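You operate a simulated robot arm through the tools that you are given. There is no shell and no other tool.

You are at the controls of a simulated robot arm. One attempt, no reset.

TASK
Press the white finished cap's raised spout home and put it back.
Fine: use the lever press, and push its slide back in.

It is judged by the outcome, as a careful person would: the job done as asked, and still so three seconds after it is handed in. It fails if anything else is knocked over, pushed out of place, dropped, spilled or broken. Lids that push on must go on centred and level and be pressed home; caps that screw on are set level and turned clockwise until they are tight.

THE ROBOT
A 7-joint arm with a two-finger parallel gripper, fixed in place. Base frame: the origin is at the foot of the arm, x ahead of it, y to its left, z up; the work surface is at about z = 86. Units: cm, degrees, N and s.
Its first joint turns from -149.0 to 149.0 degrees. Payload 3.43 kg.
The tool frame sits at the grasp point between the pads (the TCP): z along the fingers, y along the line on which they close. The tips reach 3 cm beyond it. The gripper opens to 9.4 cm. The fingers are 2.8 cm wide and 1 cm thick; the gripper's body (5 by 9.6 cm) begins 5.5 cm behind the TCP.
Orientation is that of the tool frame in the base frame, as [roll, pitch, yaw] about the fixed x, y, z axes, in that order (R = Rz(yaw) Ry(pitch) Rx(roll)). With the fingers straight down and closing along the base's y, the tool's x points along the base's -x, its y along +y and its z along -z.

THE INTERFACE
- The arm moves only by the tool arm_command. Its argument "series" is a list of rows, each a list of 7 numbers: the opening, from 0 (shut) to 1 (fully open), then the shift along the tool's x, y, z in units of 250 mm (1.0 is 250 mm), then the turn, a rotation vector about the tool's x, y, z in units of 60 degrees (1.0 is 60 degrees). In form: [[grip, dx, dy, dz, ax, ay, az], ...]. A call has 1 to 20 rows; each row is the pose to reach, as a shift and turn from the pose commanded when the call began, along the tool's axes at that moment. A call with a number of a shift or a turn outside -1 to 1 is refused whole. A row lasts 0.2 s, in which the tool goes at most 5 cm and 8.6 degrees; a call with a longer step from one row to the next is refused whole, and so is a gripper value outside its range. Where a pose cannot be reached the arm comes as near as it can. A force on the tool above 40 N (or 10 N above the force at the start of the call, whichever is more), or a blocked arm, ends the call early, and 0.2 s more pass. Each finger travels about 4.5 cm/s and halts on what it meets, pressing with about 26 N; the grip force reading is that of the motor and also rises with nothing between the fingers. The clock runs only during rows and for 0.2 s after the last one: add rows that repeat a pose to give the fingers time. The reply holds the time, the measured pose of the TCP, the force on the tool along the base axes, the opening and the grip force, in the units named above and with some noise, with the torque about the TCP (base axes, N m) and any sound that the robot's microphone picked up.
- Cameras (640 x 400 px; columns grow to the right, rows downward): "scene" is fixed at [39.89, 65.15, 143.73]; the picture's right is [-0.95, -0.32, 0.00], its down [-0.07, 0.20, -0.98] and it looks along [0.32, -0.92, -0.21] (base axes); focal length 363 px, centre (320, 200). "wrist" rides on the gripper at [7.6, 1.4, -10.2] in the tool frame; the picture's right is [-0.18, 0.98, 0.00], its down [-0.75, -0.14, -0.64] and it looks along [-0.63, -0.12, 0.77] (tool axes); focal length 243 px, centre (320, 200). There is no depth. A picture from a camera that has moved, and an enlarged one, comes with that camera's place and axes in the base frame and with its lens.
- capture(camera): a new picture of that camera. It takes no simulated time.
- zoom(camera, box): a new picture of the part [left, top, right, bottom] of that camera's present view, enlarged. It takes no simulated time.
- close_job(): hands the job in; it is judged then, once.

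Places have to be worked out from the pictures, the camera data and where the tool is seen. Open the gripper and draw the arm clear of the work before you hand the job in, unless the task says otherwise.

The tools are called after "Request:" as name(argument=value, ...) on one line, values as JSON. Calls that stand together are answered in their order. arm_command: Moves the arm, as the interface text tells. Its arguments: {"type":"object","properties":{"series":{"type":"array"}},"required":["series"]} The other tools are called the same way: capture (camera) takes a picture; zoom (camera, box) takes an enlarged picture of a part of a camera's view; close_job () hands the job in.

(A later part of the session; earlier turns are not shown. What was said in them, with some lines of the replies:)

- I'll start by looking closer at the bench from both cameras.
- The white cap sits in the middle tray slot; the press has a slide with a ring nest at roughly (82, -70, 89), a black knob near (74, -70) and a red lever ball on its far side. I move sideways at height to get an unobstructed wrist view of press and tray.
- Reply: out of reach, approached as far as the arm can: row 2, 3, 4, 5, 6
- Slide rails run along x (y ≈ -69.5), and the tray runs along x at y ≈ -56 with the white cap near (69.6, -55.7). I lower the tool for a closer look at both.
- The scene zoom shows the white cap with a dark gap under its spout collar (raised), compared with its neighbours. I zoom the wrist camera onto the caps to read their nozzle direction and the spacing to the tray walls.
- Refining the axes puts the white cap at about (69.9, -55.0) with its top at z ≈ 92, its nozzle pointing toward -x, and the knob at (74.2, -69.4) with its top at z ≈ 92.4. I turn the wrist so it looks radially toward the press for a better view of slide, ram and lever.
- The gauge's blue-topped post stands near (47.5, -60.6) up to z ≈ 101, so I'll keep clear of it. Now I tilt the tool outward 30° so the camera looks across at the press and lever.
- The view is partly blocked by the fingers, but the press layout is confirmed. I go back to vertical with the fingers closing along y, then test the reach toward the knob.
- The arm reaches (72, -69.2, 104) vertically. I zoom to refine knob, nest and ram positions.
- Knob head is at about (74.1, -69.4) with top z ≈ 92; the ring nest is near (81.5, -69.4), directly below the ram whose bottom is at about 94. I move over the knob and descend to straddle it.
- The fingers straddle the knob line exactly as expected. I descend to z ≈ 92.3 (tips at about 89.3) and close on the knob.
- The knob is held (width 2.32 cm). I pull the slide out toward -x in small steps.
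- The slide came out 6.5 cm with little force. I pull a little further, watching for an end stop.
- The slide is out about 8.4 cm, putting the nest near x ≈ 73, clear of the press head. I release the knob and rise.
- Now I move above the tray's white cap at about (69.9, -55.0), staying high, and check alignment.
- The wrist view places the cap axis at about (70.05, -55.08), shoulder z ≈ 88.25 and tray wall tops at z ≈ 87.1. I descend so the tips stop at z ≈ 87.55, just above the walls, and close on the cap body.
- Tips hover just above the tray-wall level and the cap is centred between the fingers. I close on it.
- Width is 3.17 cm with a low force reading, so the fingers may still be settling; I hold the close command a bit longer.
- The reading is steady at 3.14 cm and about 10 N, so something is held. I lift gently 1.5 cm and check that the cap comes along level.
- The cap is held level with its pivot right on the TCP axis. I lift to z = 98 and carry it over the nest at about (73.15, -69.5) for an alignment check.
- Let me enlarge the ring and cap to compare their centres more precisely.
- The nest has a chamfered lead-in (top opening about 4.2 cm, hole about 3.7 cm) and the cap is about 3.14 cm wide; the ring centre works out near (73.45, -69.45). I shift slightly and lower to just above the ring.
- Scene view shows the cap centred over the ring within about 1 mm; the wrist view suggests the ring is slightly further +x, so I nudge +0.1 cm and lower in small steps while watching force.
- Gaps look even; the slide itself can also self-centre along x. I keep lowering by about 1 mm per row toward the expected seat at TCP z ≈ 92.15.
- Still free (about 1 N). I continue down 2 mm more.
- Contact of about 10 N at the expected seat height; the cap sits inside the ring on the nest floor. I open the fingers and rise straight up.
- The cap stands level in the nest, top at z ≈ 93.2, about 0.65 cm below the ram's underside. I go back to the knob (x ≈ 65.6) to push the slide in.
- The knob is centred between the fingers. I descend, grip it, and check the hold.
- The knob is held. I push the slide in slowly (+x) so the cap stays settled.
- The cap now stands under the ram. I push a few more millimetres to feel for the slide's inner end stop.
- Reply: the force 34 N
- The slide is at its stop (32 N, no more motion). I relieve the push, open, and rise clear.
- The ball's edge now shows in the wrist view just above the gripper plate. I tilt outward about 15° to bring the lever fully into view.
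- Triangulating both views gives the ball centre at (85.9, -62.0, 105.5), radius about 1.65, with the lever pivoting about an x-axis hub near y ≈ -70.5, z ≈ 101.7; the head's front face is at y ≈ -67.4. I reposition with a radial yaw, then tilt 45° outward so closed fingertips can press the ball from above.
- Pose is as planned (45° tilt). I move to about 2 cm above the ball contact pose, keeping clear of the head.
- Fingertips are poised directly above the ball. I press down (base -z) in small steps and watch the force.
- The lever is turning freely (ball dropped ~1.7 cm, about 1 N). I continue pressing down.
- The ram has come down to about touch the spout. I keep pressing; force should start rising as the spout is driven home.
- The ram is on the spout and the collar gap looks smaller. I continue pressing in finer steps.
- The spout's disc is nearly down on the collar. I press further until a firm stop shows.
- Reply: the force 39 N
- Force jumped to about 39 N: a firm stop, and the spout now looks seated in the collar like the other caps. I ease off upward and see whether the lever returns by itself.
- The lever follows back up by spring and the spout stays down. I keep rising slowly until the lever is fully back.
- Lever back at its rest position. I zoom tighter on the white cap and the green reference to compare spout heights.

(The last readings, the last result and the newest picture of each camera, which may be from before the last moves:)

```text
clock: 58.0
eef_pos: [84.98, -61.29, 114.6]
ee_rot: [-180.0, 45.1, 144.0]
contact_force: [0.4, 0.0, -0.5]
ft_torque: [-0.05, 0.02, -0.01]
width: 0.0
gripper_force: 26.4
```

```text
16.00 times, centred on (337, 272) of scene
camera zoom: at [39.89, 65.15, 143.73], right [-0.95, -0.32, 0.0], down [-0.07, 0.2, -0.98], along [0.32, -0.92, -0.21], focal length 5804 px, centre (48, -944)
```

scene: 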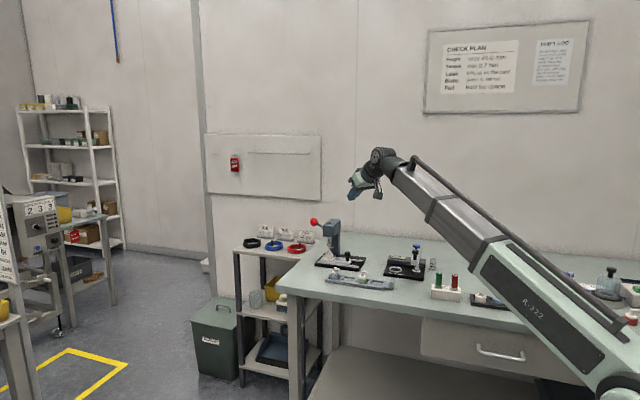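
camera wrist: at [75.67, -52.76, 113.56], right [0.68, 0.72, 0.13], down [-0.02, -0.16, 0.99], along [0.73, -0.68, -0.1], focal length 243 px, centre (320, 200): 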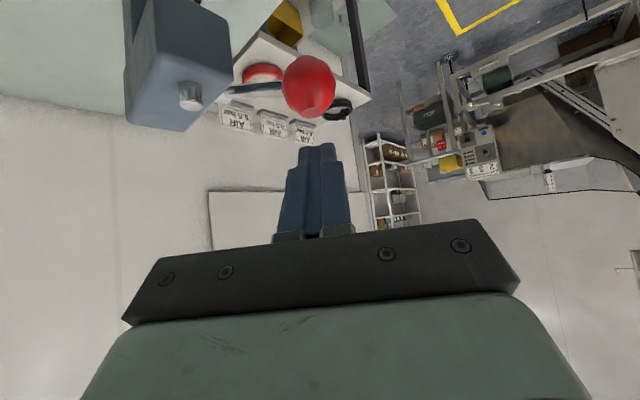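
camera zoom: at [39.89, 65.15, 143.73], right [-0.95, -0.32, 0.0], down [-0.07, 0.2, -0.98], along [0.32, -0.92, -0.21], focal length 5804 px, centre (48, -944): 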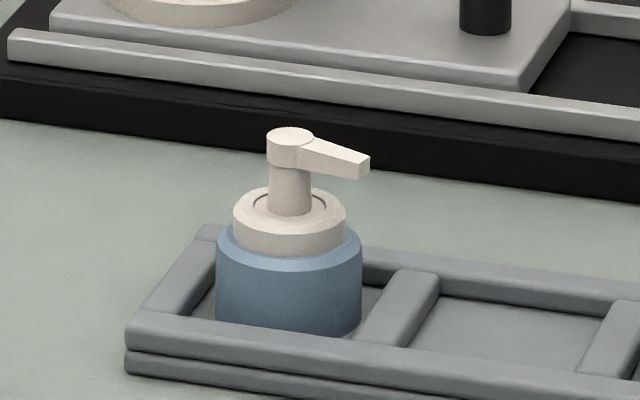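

The white spout now sits in the collar recess at the same height above the collar as the green and blue caps, so it is home. I retreat and return to the vertical pose to pull the slide out.

Request:
arm_command(series=[[0, 0.053, -0.062, -0.093, 0, 0, 0], [0, 0.106, -0.124, -0.186, 0, 0, 0], [0, 0.16, -0.187, -0.278, 0, 0, 0], [0, 0.213, -0.249, -0.371, 0, 0, 0], [0, 0.266, -0.311, -0.464, 0, 0, 0], [0, 0.266, -0.311, -0.464, 0, 0, 0]])

Request:
arm_command(series=[[0, 0, 0, 0, 0, 0.125, 0], [0, 0, 0, 0, 0, 0.25, 0], [0, 0, 0, 0, 0, 0.375, 0], [0, 0, 0, 0, 0, 0.5, 0], [0, 0, 0, 0, 0, 0.625, 0], [0, 0, 0, 0, 0, 0.75, 0], [0, 0, 0, 0, 0, 0.75, 0]])

Request:
arm_command(series=[[0, 0, 0, 0.05, 0, 0, -0.1], [0.2, 0, 0, 0.1, 0, 0, -0.2], [0.4, 0, 0, 0.2, 0, 0, -0.3], [0.6, 0, 0, 0.3, 0, 0, -0.4], [0.7, 0, 0, 0.4, 0, 0, -0.5], [0.7, 0, 0, 0.5, 0, 0, -0.6], [0.7, 0, 0, 0.5, 0, 0, -0.6]])

```text
clock: 59.4
eef_pos: [69.91, -60.01, 118.14]
ee_rot: [-180.0, 45.0, 144.0]
contact_force: [-0.4, -0.5, 0.2]
ft_torque: [-0.02, -0.02, 0.02]
width: 0.0
gripper_force: 26.0
```

```text
clock: 61.0
eef_pos: [70.04, -60.08, 118.17]
ee_rot: [180.0, -0.1, 144.0]
contact_force: [-0.4, -0.3, -0.5]
ft_torque: [-0.03, 0.0, -0.02]
width: 0.0
gripper_force: 26.4
```

```text
clock: 62.6
eef_pos: [70.04, -60.0, 105.51]
ee_rot: [-180.0, 0.0, -179.9]
contact_force: [0.3, -0.1, 0.7]
ft_torque: [-0.03, 0.01, -0.01]
width: 6.57
gripper_force: 0.1
```

Vertical again at (70, -60, 105.5). I move over the knob at (74.1, -69.46).

Request:
arm_command(series=[[0.7, -0.055, -0.125, 0.05, 0, 0, 0], [0.7, -0.11, -0.25, 0.1, 0, 0, 0], [0.7, -0.165, -0.377, 0.2, 0, 0, 0], [0.7, -0.165, -0.377, 0.3, 0, 0, 0], [0.7, -0.165, -0.377, 0.3, 0, 0, 0]])

Request:
capture(camera="wrist")

```text
clock: 63.8
eef_pos: [74.05, -69.65, 97.95]
ee_rot: [-179.9, 0.0, 180.0]
contact_force: [1.0, -0.3, 0.2]
ft_torque: [-0.01, 0.0, -0.02]
width: 6.6
gripper_force: 0.2
```

```text
taken
camera wrist: at [66.43, -68.0, 108.21], right [0.18, 0.98, 0.0], down [0.75, -0.14, 0.64], along [0.63, -0.12, -0.77], focal length 243 px, centre (320, 200)
```

wrist: 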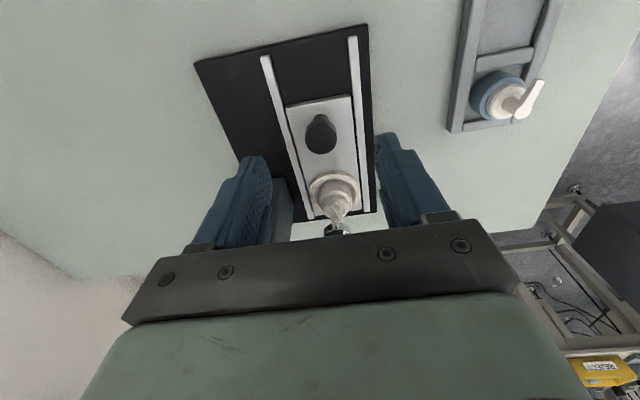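

Knob is centred; I descend, grip it again.

Request:
arm_command(series=[[0.7, 0, 0, 0.12, 0, 0, 0], [0.7, 0, 0, 0.226, 0, 0, 0], [0.7, 0, 0, 0.226, 0, 0, 0], [0.5, 0, 0, 0.226, 0, 0, 0], [0.3, 0, 0, 0.226, 0, 0, 0], [0.15, 0, 0, 0.226, 0, 0, 0], [0, 0, 0, 0.226, 0, 0, 0], [0, 0, 0, 0.226, 0, 0, 0], [0, 0, 0, 0.226, 0, 0, 0]])

```text
clock: 65.8
eef_pos: [74.09, -69.53, 92.26]
ee_rot: [179.9, 0.1, -179.9]
contact_force: [-1.2, 0.0, -0.8]
ft_torque: [-0.06, -0.11, 0.01]
width: 2.33
gripper_force: 45.2
```

Gripped with zero side load. I pull the slide out slowly by 8.5 cm.

Request:
arm_command(series=[[0, 0.01, 0, 0, 0, 0, 0], [0, 0.03, 0, 0, 0, 0, 0], [0, 0.05, 0, 0, 0, 0, 0], [0, 0.07, 0, 0, 0, 0, 0], [0, 0.09, 0, 0, 0, 0, 0], [0, 0.11, 0, 0, 0, 0, 0], [0, 0.13, 0, 0, 0, 0, 0], [0, 0.15, 0, 0, 0, 0, 0], [0, 0.17, 0, 0, 0, 0, 0], [0, 0.19, 0, 0, 0, 0, 0], [0, 0.21, 0, 0, 0, 0, 0], [0, 0.23, 0, 0, 0, 0, 0], [0, 0.25, 0, 0, 0, 0, 0], [0, 0.27, 0, 0, 0, 0, 0], [0, 0.29, 0, 0, 0, 0, 0], [0, 0.31, 0, 0, 0, 0, 0], [0, 0.325, 0, 0, 0, 0, 0], [0, 0.34, 0, 0, 0, 0, 0], [0, 0.34, 0, 0, 0, 0, 0]])

Request:
zoom(camera="scene", box=[318, 230, 398, 280])

```text
clock: 69.8
eef_pos: [65.52, -69.51, 92.39]
ee_rot: [180.0, 0.0, -180.0]
contact_force: [-0.6, 6.6, -16.9]
ft_torque: [-0.08, -0.16, -0.06]
width: 2.31
gripper_force: 44.9
```

```text
8.00 times, centred on (358, 255) of scene
camera zoom: at [39.89, 65.15, 143.73], right [-0.95, -0.32, 0.0], down [-0.07, 0.2, -0.98], along [0.32, -0.92, -0.21], focal length 2902 px, centre (16, -240)
```

zoom: 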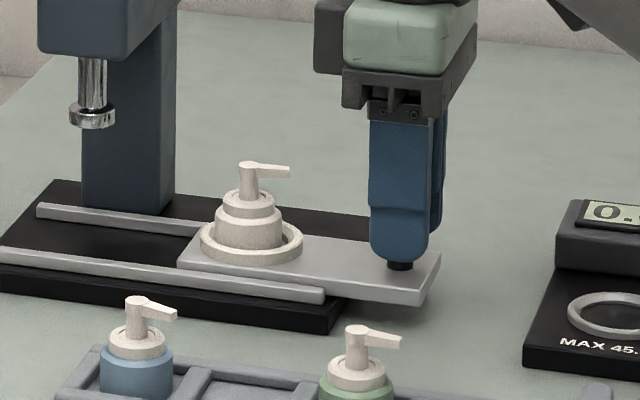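

The slide is out with the cap upright. There's a ~17 N vertical preload, so I ease down 1 mm, then open and rise.

Request:
arm_command(series=[[0, 0, 0, 0.003, 0, 0, 0], [0, 0, 0, 0.005, 0, 0, 0], [0.2, 0, 0, 0.005, 0, 0, 0], [0.4, 0, 0, 0.005, 0, 0, 0], [0.6, 0, 0, 0.005, 0, 0, 0], [0.7, 0, 0, 0.005, 0, 0, 0], [0.7, 0, 0, -0.1, 0, 0, 0], [0.8, 0, 0, -0.25, 0, 0, 0], [1, 0, 0, -0.386, 0, 0, 0], [1, -0.16, 0, -0.386, 0, 0, 0], [1, -0.318, 0, -0.386, 0, 0, 0], [1, -0.318, 0, -0.386, 0, 0, 0]])

Request:
capture(camera="wrist")

Request:
zoom(camera="wrist", box=[270, 70, 370, 132])

Request:
zoom(camera="scene", box=[318, 235, 382, 275])

```text
clock: 72.4
eef_pos: [73.52, -69.46, 102.08]
ee_rot: [180.0, 0.0, -179.9]
contact_force: [0.1, 0.6, -0.4]
ft_torque: [-0.03, 0.0, 0.01]
width: 9.4
gripper_force: 0.0
```

```text
taken
camera wrist: at [65.95, -67.97, 112.32], right [0.18, 0.98, 0.0], down [0.75, -0.14, 0.64], along [0.63, -0.12, -0.77], focal length 243 px, centre (320, 200)
```

wrist: 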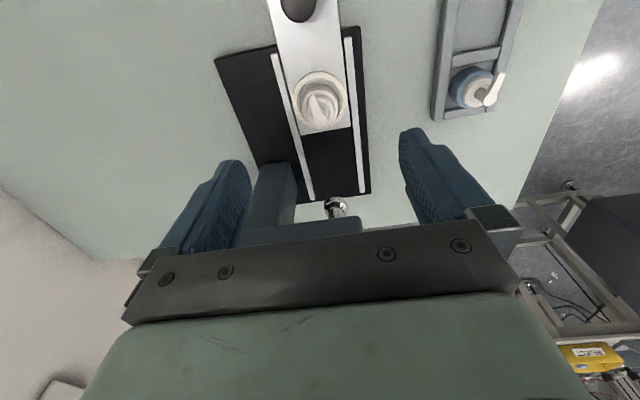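

```text
6.40 times, centred on (320, 101) of wrist
camera zoom: at [65.95, -67.97, 112.32], right [0.18, 0.98, 0.0], down [0.75, -0.14, 0.64], along [0.63, -0.12, -0.77], focal length 1553 px, centre (320, 834)
```

zoom: 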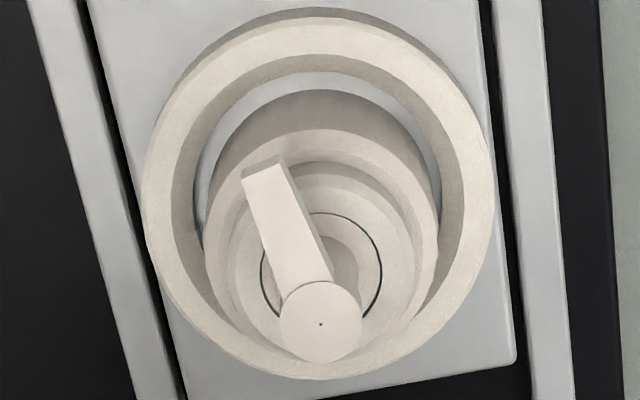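

```text
10.00 times, centred on (350, 255) of scene
camera zoom: at [39.89, 65.15, 143.73], right [-0.95, -0.32, 0.0], down [-0.07, 0.2, -0.98], along [0.32, -0.92, -0.21], focal length 3628 px, centre (20, -350)
```

zoom: 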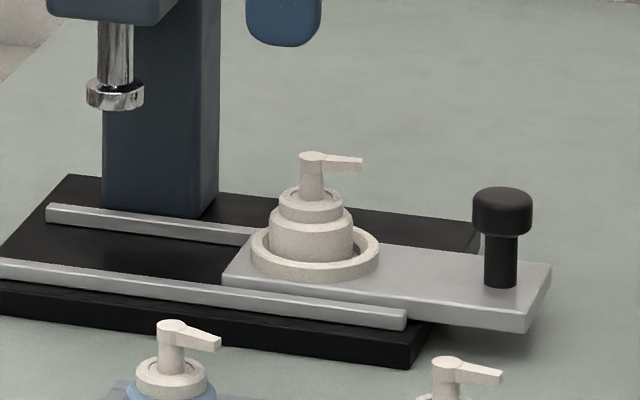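

The spout's seam is flush now, and the cap stands at about (73.64, -69.46). I descend to tips z ≈ 89.1 (just above the nest ring) and grip the body.

Request:
arm_command(series=[[1, -0.003, 0, 0.12, 0, 0, 0], [1, -0.003, 0, 0.24, 0, 0, 0], [1, -0.003, 0, 0.34, 0, 0, 0], [1, -0.003, 0, 0.398, 0, 0, 0], [1, -0.003, 0, 0.398, 0, 0, 0], [0.8, -0.003, 0, 0.398, 0, 0, 0], [0.6, -0.003, 0, 0.398, 0, 0, 0], [0.5, -0.003, 0, 0.398, 0, 0, 0], [0.4, -0.003, 0, 0.398, 0, 0, 0], [0.3, -0.003, 0, 0.398, 0, 0, 0], [0.15, -0.003, 0, 0.398, 0, 0, 0], [0, -0.003, 0, 0.398, 0, 0, 0], [0, -0.003, 0, 0.398, 0, 0, 0], [0, -0.003, 0, 0.398, 0, 0, 0]])

Request:
zoom(camera="scene", box=[318, 235, 382, 275])

Request:
zoom(camera="wrist", box=[240, 110, 400, 210])

```text
clock: 75.4
eef_pos: [73.72, -69.3, 92.21]
ee_rot: [-180.0, 0.0, -179.9]
contact_force: [-0.4, -0.1, 0.0]
ft_torque: [0.03, 0.01, -0.03]
width: 3.17
gripper_force: 9.7
```

```text
10.00 times, centred on (350, 255) of scene
camera zoom: at [39.89, 65.15, 143.73], right [-0.95, -0.32, 0.0], down [-0.07, 0.2, -0.98], along [0.32, -0.92, -0.21], focal length 3628 px, centre (20, -350)
```

zoom: 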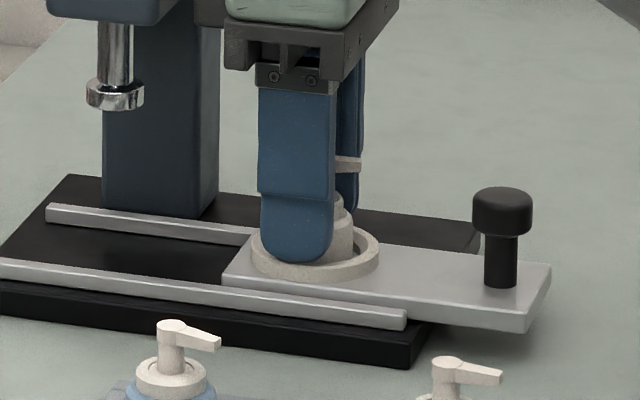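

```text
4.00 times, centred on (320, 160) of wrist
camera zoom: at [66.06, -67.96, 102.34], right [0.18, 0.98, 0.0], down [0.75, -0.14, 0.64], along [0.63, -0.12, -0.77], focal length 970 px, centre (320, 360)
```

zoom: 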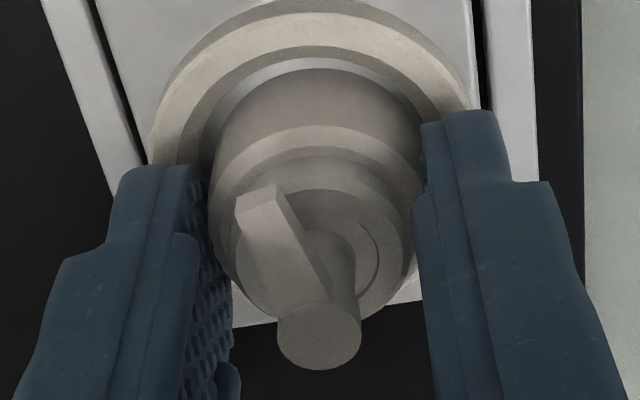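

The cap is held on the TCP axis. I lift straight up first and check it leaves the nest cleanly, then carry it toward its tray slot.

Request:
arm_command(series=[[0, 0, 0, -0.03, 0, 0, 0], [0, 0, 0, -0.08, 0, 0, 0], [0, 0, 0, -0.16, 0, 0, 0], [0, 0, 0, -0.236, 0, 0, 0], [0, 0.03, 0.1, -0.236, 0, 0, 0], [0, 0.06, 0.22, -0.236, 0, 0, 0], [0, 0.09, 0.34, -0.236, 0, 0, 0], [0, 0.12, 0.46, -0.236, 0, 0, 0], [0, 0.142, 0.55, -0.236, 0, 0, 0], [0, 0.142, 0.575, -0.236, 0, 0, 0], [0, 0.142, 0.575, -0.236, 0, 0, 0]])

Request:
capture(camera="wrist")

Request:
zoom(camera="wrist", box=[240, 70, 400, 170])

Request:
zoom(camera="scene", box=[318, 240, 398, 290])

```text
clock: 77.8
eef_pos: [70.13, -55.13, 97.98]
ee_rot: [179.9, -0.1, -180.0]
contact_force: [0.4, -0.2, -0.4]
ft_torque: [0.02, -0.02, 0.01]
width: 3.18
gripper_force: 9.8
```

```text
taken
camera wrist: at [62.46, -53.58, 108.27], right [0.18, 0.98, 0.0], down [0.75, -0.14, 0.64], along [0.63, -0.12, -0.77], focal length 243 px, centre (320, 200)
```

wrist: 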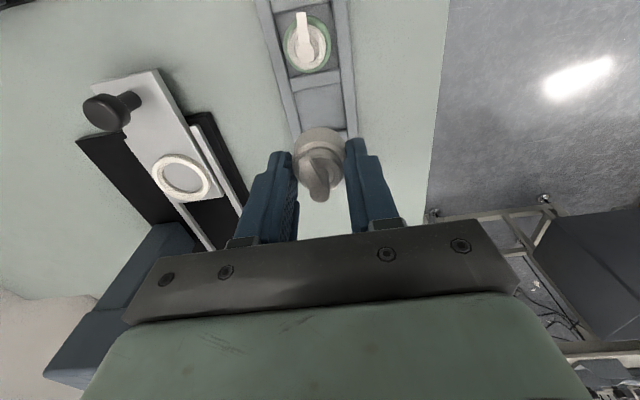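

```text
4.00 times, centred on (320, 120) of wrist
camera zoom: at [62.46, -53.58, 108.27], right [0.18, 0.98, 0.0], down [0.75, -0.14, 0.64], along [0.63, -0.12, -0.77], focal length 970 px, centre (320, 520)
```

zoom: 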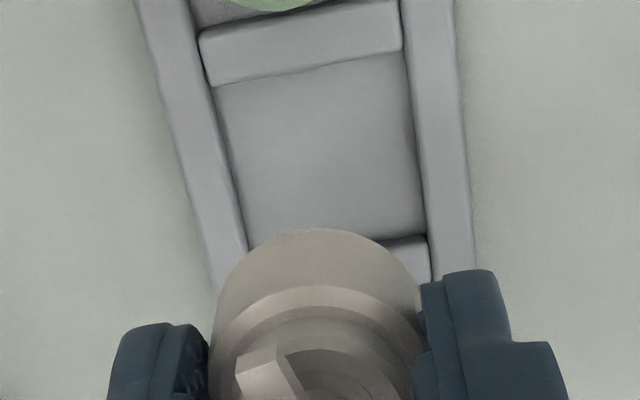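

```text
8.00 times, centred on (358, 265) of scene
camera zoom: at [39.89, 65.15, 143.73], right [-0.95, -0.32, 0.0], down [-0.07, 0.2, -0.98], along [0.32, -0.92, -0.21], focal length 2902 px, centre (16, -320)
```

zoom: 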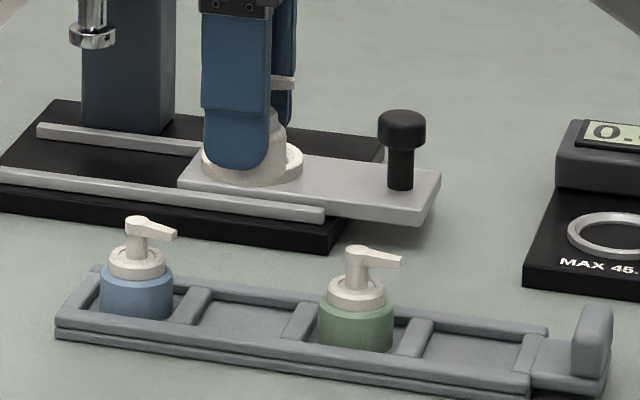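

Cap hangs over its slot. I lower to just above the tray floor level.

Request:
arm_command(series=[[0, 0, 0, 0.1, 0, 0, 0], [0, 0, 0, 0.2, 0, 0, 0], [0, 0, 0, 0.25, 0, 0, 0], [0, 0, 0, 0.25, 0, 0, 0]])

Request:
zoom(camera="wrist", box=[240, 90, 400, 190])

Request:
zoom(camera="scene", box=[318, 240, 398, 290])

```text
clock: 78.8
eef_pos: [69.96, -55.27, 91.76]
ee_rot: [180.0, 0.0, 180.0]
contact_force: [-0.6, 0.1, 0.0]
ft_torque: [0.06, 0.03, -0.01]
width: 3.15
gripper_force: 10.2
```

```text
4.00 times, centred on (320, 140) of wrist
camera zoom: at [62.43, -53.59, 102.04], right [0.18, 0.98, 0.0], down [0.75, -0.14, 0.64], along [0.63, -0.12, -0.77], focal length 970 px, centre (320, 440)
```

zoom: 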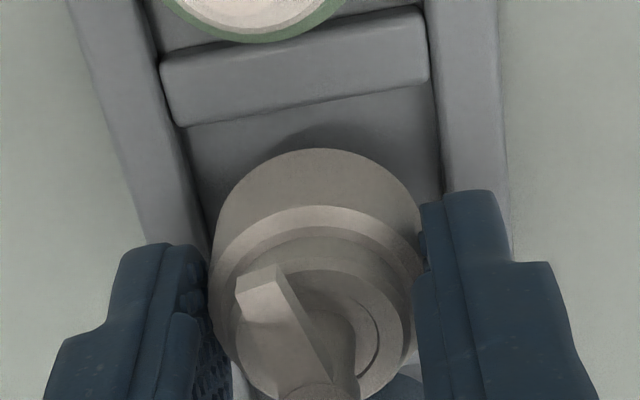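

```text
8.00 times, centred on (358, 265) of scene
camera zoom: at [39.89, 65.15, 143.73], right [-0.95, -0.32, 0.0], down [-0.07, 0.2, -0.98], along [0.32, -0.92, -0.21], focal length 2902 px, centre (16, -320)
```

zoom: 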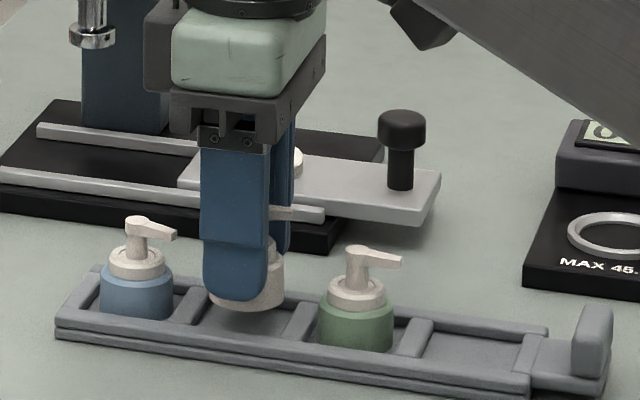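

Same alignment as when I lifted it out. I lower the remaining ~1.1 cm in small steps.

Request:
arm_command(series=[[0, 0, 0, 0.015, 0, 0, 0], [0, 0, 0, 0.03, 0, 0, 0], [0, 0, 0, 0.042, 0, 0, 0], [0, 0, 0, 0.046, 0, 0, 0], [0, 0, 0, 0.046, 0, 0, 0]])

Request:
zoom(camera="wrist", box=[240, 110, 400, 210])

```text
clock: 80.0
eef_pos: [70.12, -55.07, 90.54]
ee_rot: [180.0, 0.0, 180.0]
contact_force: [-0.2, 0.3, -0.1]
ft_torque: [-0.02, -0.02, 0.04]
width: 3.16
gripper_force: 9.5
```

```text
4.00 times, centred on (320, 160) of wrist
camera zoom: at [62.45, -53.62, 100.85], right [0.18, 0.98, 0.0], down [0.75, -0.14, 0.64], along [0.63, -0.12, -0.77], focal length 970 px, centre (320, 360)
```

zoom: 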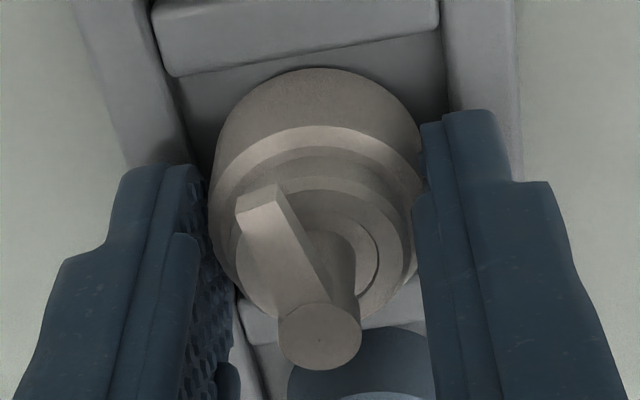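

The view matches the original grasp position. I lower 1 mm more to confirm floor contact.

Request:
arm_command(series=[[0, 0, 0, 0.003, 0, 0, 0], [0, 0, 0, 0.006, 0, 0, 0], [0, 0, 0, 0.006, 0, 0, 0]])

```text
clock: 80.8
eef_pos: [70.01, -55.18, 90.37]
ee_rot: [180.0, 0.0, -179.9]
contact_force: [0.3, -0.4, 0.0]
ft_torque: [0.03, -0.01, 0.01]
width: 3.18
gripper_force: 9.9
```

No contact yet at 90.45; one more small step.

Request:
arm_command(series=[[0, 0, 0, 0.002, 0, 0, 0], [0, 0, 0, 0.004, 0, 0, 0], [0, 0, 0, 0.004, 0, 0, 0]])

Request:
zoom(camera="scene", box=[325, 258, 373, 288])

```text
clock: 81.6
eef_pos: [70.04, -55.01, 90.3]
ee_rot: [179.9, 0.0, -180.0]
contact_force: [0.7, -0.2, 4.3]
ft_torque: [-0.01, -0.01, 0.03]
width: 3.15
gripper_force: 9.7
```

```text
13.33 times, centred on (349, 273) of scene
camera zoom: at [39.89, 65.15, 143.73], right [-0.95, -0.32, 0.0], down [-0.07, 0.2, -0.98], along [0.32, -0.92, -0.21], focal length 4837 px, centre (-67, -773)
```

zoom: 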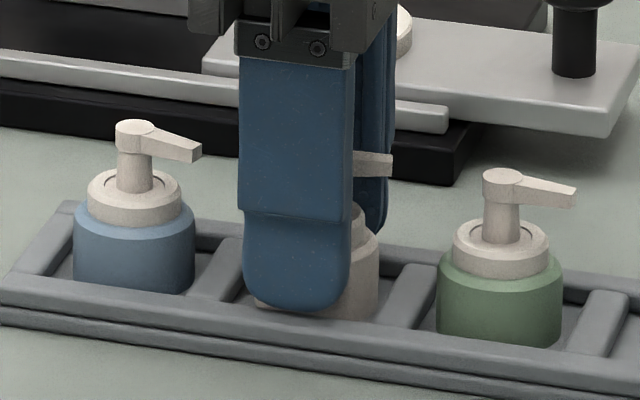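

Light contact (4 N): the cap is on the tray floor. I open and rise straight up.

Request:
arm_command(series=[[0.35, 0, 0, 0, 0, 0, 0], [0.45, 0, 0, 0, 0, 0, 0], [0.6, 0, 0, 0, 0, 0, 0], [0.7, 0, 0, 0, 0, 0, 0], [0.8, 0, 0, 0, 0, 0, 0], [0.8, 0, 0, -0.06, 0, 0, 0], [0.8, 0, 0, -0.2, 0, 0, 0], [0.8, 0, 0, -0.38, 0, 0, 0], [0.8, 0, 0, -0.5, 0, 0, 0], [0.8, 0, 0, -0.5, 0, 0, 0]])

Request:
zoom(camera="scene", box=[325, 258, 373, 288])

Request:
capture(camera="wrist")

```text
clock: 83.8
eef_pos: [70.14, -55.09, 103.01]
ee_rot: [180.0, -0.1, 180.0]
contact_force: [0.6, -0.4, -0.4]
ft_torque: [-0.02, 0.0, 0.02]
width: 7.52
gripper_force: 0.1
```

```text
13.33 times, centred on (349, 273) of scene
camera zoom: at [39.89, 65.15, 143.73], right [-0.95, -0.32, 0.0], down [-0.07, 0.2, -0.98], along [0.32, -0.92, -0.21], focal length 4837 px, centre (-67, -773)
```

zoom: 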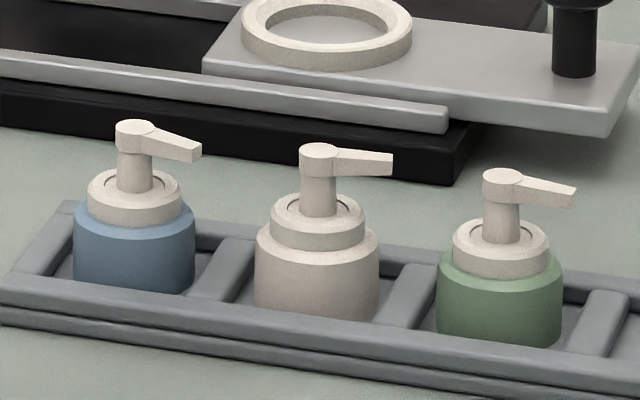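

```text
taken
camera wrist: at [62.46, -53.53, 113.14], right [0.18, 0.98, 0.0], down [0.75, -0.14, 0.64], along [0.63, -0.12, -0.77], focal length 243 px, centre (320, 200)
```

wrist: 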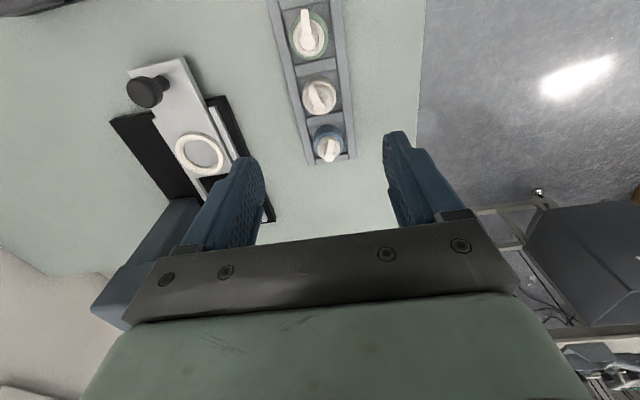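

The white cap is back in its slot, level, its spout height exactly in line with its neighbours. Now I go back to the knob (x ≈ 65.6) to push the slide in.

Request:
arm_command(series=[[0.8, 0.04, -0.13, 0, 0, 0, 0], [0.8, 0.08, -0.27, 0, 0, 0, 0], [0.8, 0.12, -0.41, 0, 0, 0, 0], [0.7, 0.16, -0.53, 0, 0, 0, 0], [0.7, 0.179, -0.575, 0.08, 0, 0, 0], [0.7, 0.179, -0.575, 0.2, 0, 0, 0], [0.7, 0.179, -0.575, 0.2, 0, 0, 0]])

Request:
capture(camera="wrist")

```text
clock: 85.4
eef_pos: [65.59, -69.54, 97.76]
ee_rot: [179.9, -0.1, 180.0]
contact_force: [0.0, -0.3, 0.3]
ft_torque: [0.0, 0.01, 0.01]
width: 6.59
gripper_force: 0.0
```

```text
taken
camera wrist: at [57.93, -68.04, 108.04], right [0.18, 0.98, 0.0], down [0.75, -0.14, 0.64], along [0.63, -0.12, -0.77], focal length 243 px, centre (320, 200)
```

wrist: 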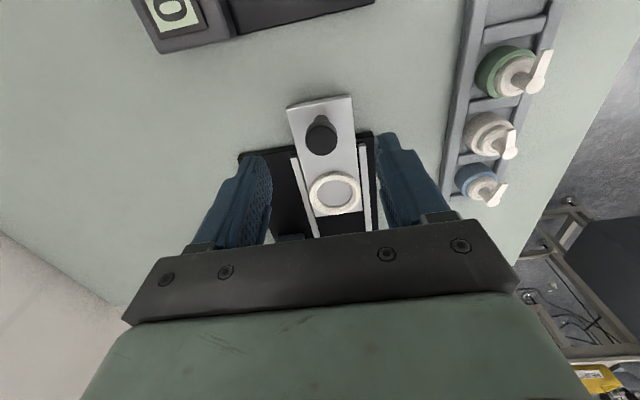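

Knob centred; I descend, grip it, and then push the slide fully in.

Request:
arm_command(series=[[0.7, 0, 0, 0.12, 0, 0, 0], [0.7, 0, 0, 0.216, 0, 0, 0], [0.7, 0, 0, 0.216, 0, 0, 0], [0.5, 0, 0, 0.216, 0, 0, 0], [0.3, 0, 0, 0.216, 0, 0, 0], [0.15, 0, 0, 0.216, 0, 0, 0], [0, 0, 0, 0.216, 0, 0, 0], [0, 0, 0, 0.216, 0, 0, 0], [0, 0, 0, 0.216, 0, 0, 0]])

Request:
arm_command(series=[[0, -0.01, 0, 0, 0, 0, 0], [0, -0.03, 0, 0, 0, 0, 0], [0, -0.05, 0, 0, 0, 0, 0], [0, -0.07, 0, 0, 0, 0, 0], [0, -0.09, 0, 0, 0, 0, 0], [0, -0.11, 0, 0, 0, 0, 0], [0, -0.13, 0, 0, 0, 0, 0], [0, -0.15, 0, 0, 0, 0, 0], [0, -0.17, 0, 0, 0, 0, 0], [0, -0.19, 0, 0, 0, 0, 0], [0, -0.21, 0, 0, 0, 0, 0], [0, -0.23, 0, 0, 0, 0, 0], [0, -0.25, 0, 0, 0, 0, 0], [0, -0.27, 0, 0, 0, 0, 0], [0, -0.29, 0, 0, 0, 0, 0], [0, -0.31, 0, 0, 0, 0, 0], [0, -0.325, 0, 0, 0, 0, 0], [0, -0.338, 0, 0, 0, 0, 0], [0, -0.346, 0, 0, 0, 0, 0], [0, -0.35, 0, 0, 0, 0, 0]])

Request:
zoom(camera="scene", box=[310, 220, 390, 270])

```text
clock: 87.4
eef_pos: [65.66, -69.54, 92.39]
ee_rot: [180.0, -0.1, -180.0]
contact_force: [-0.6, 5.1, -2.1]
ft_torque: [0.05, 0.06, 0.02]
width: 2.34
gripper_force: 44.0
```

```text
clock: 91.6
eef_pos: [74.1, -69.54, 92.38]
ee_rot: [179.9, -0.2, 179.9]
contact_force: [-18.6, 6.3, -12.0]
ft_torque: [0.06, -0.98, 0.12]
width: 2.34
gripper_force: 45.3
```

```text
8.00 times, centred on (350, 245) of scene
camera zoom: at [39.89, 65.15, 143.73], right [-0.95, -0.32, 0.0], down [-0.07, 0.2, -0.98], along [0.32, -0.92, -0.21], focal length 2902 px, centre (80, -160)
```

zoom: 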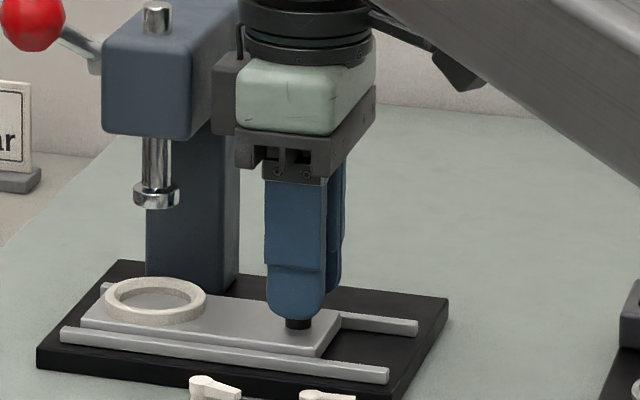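

The slide is at its inner stop again (x = 74.1, 19 N). I relax the push, open, rise and draw the arm clear.

Request:
arm_command(series=[[0, 0.006, 0, 0.002, 0, 0, 0], [0.2, 0.008, 0, 0.003, 0, 0, 0], [0.4, 0.008, 0, 0.003, 0, 0, 0], [0.6, 0.008, 0, 0.003, 0, 0, 0], [0.7, 0.008, 0, 0.003, 0, 0, 0], [0.7, 0.008, 0, -0.1, 0, 0, 0], [0.7, 0.008, 0, -0.25, 0, 0, 0], [0.8, 0.008, 0, -0.4, 0, 0, 0], [1, 0.06, 0, -0.55, 0, 0, 0], [1, 0.12, 0, -0.7, 0, 0, 0], [1, 0.18, 0, -0.85, 0, 0, 0], [1, 0.26, 0, -0.95, 0, 0, 0], [1, 0.26, 0, -0.95, 0, 0, 0]])

Request:
capture(camera="wrist")

Request:
zoom(camera="scene", box=[290, 200, 450, 300])

Request:
zoom(camera="scene", box=[315, 240, 411, 300])

```text
clock: 94.4
eef_pos: [67.85, -69.45, 116.29]
ee_rot: [180.0, 0.0, 180.0]
contact_force: [-0.5, -0.1, 0.3]
ft_torque: [0.02, 0.0, 0.0]
width: 9.39
gripper_force: 0.1
```

```text
taken
camera wrist: at [60.27, -68.0, 126.48], right [0.18, 0.98, 0.0], down [0.75, -0.14, 0.64], along [0.63, -0.12, -0.77], focal length 243 px, centre (320, 200)
```

wrist: 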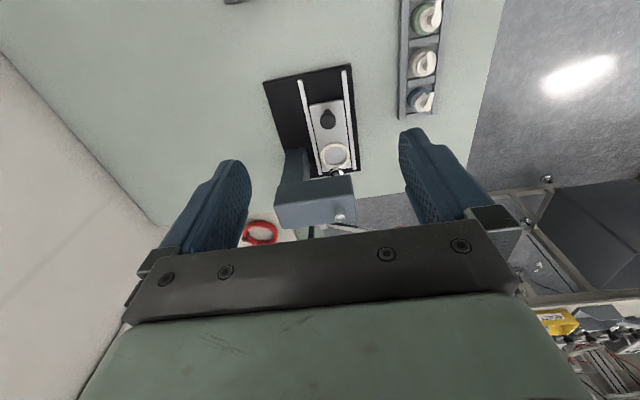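

```text
4.00 times, centred on (370, 250) of scene
camera zoom: at [39.89, 65.15, 143.73], right [-0.95, -0.32, 0.0], down [-0.07, 0.2, -0.98], along [0.32, -0.92, -0.21], focal length 1451 px, centre (120, 0)
```

zoom: 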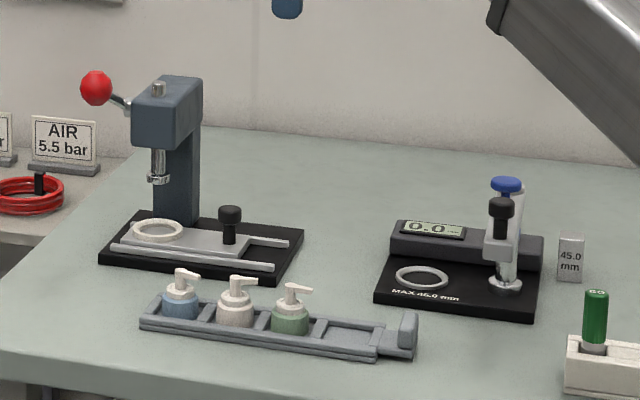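

```text
6.67 times, centred on (363, 270) of scene
camera zoom: at [39.89, 65.15, 143.73], right [-0.95, -0.32, 0.0], down [-0.07, 0.2, -0.98], along [0.32, -0.92, -0.21], focal length 2418 px, centre (33, -267)
```

zoom: 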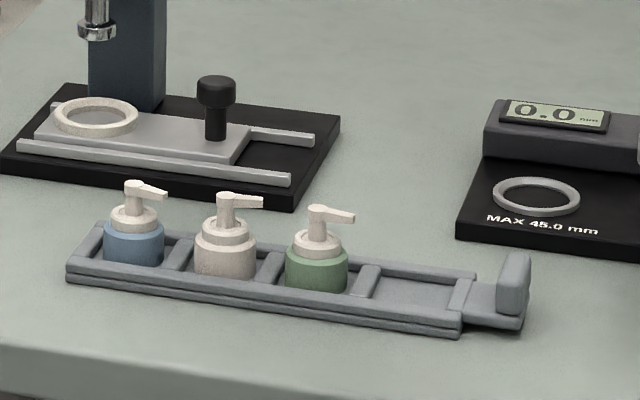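

Everything matches the starting layout: slide fully in, lever up, white cap in its slot with the spout home. I draw the arm further away toward its start pose and take a final look.

Request:
arm_command(series=[[1, 0.06, -0.075, -0.08, 0, 0, 0], [1, 0.12, -0.15, -0.16, 0, 0, 0], [1, 0.18, -0.225, -0.24, 0, 0, 0], [1, 0.24, -0.298, -0.31, 0, 0, 0], [1, 0.24, -0.298, -0.31, 0, 0, 0]])

Request:
capture(camera="scene")

Request:
zoom(camera="scene", box=[325, 258, 373, 288])

```text
clock: 95.6
eef_pos: [61.87, -77.05, 124.01]
ee_rot: [-180.0, -0.1, -180.0]
contact_force: [-0.5, -0.6, 0.4]
ft_torque: [-0.02, -0.04, 0.06]
width: 9.4
gripper_force: 0.0
```

```text
taken
```

scene: 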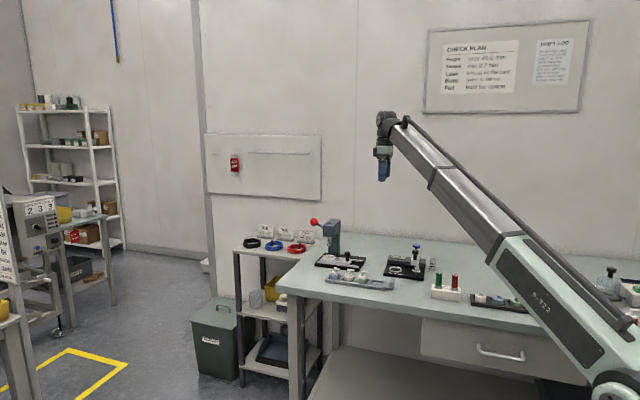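

```text
13.33 times, centred on (349, 273) of scene
camera zoom: at [39.89, 65.15, 143.73], right [-0.95, -0.32, 0.0], down [-0.07, 0.2, -0.98], along [0.32, -0.92, -0.21], focal length 4837 px, centre (-67, -773)
```

zoom: 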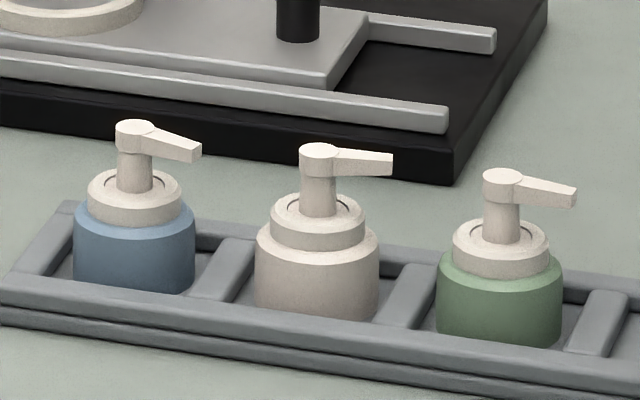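

The final views show the white cap seated level in its slot with the spout home. The slide is in, the lever is up, the gripper is open and the arm is clear, so I hand the job in.

Request:
close_job()

```text
The job is handed in.
```

I pressed the white cap's spout home with the lever press and put the cap back in its original tray slot. I then pushed the press slide back in to its stop and handed the job in.

- **Spout:** the lever went down to a firm stop at about 39 N. In the camera views the seam is flush and the spout sits at the same height as on the blue and green caps. I judged this by eye and did not check the 45.0 mm limit on the height gauge.
- **Cap:** it stands level in its slot with the nozzle pointing the same way as before.
- **Press:** the lever sprang back up by itself to its rest position.
- **Other items:** in the pictures, everything else on the bench is where it was at the start. The gripper is open and the arm is back at its starting pose.
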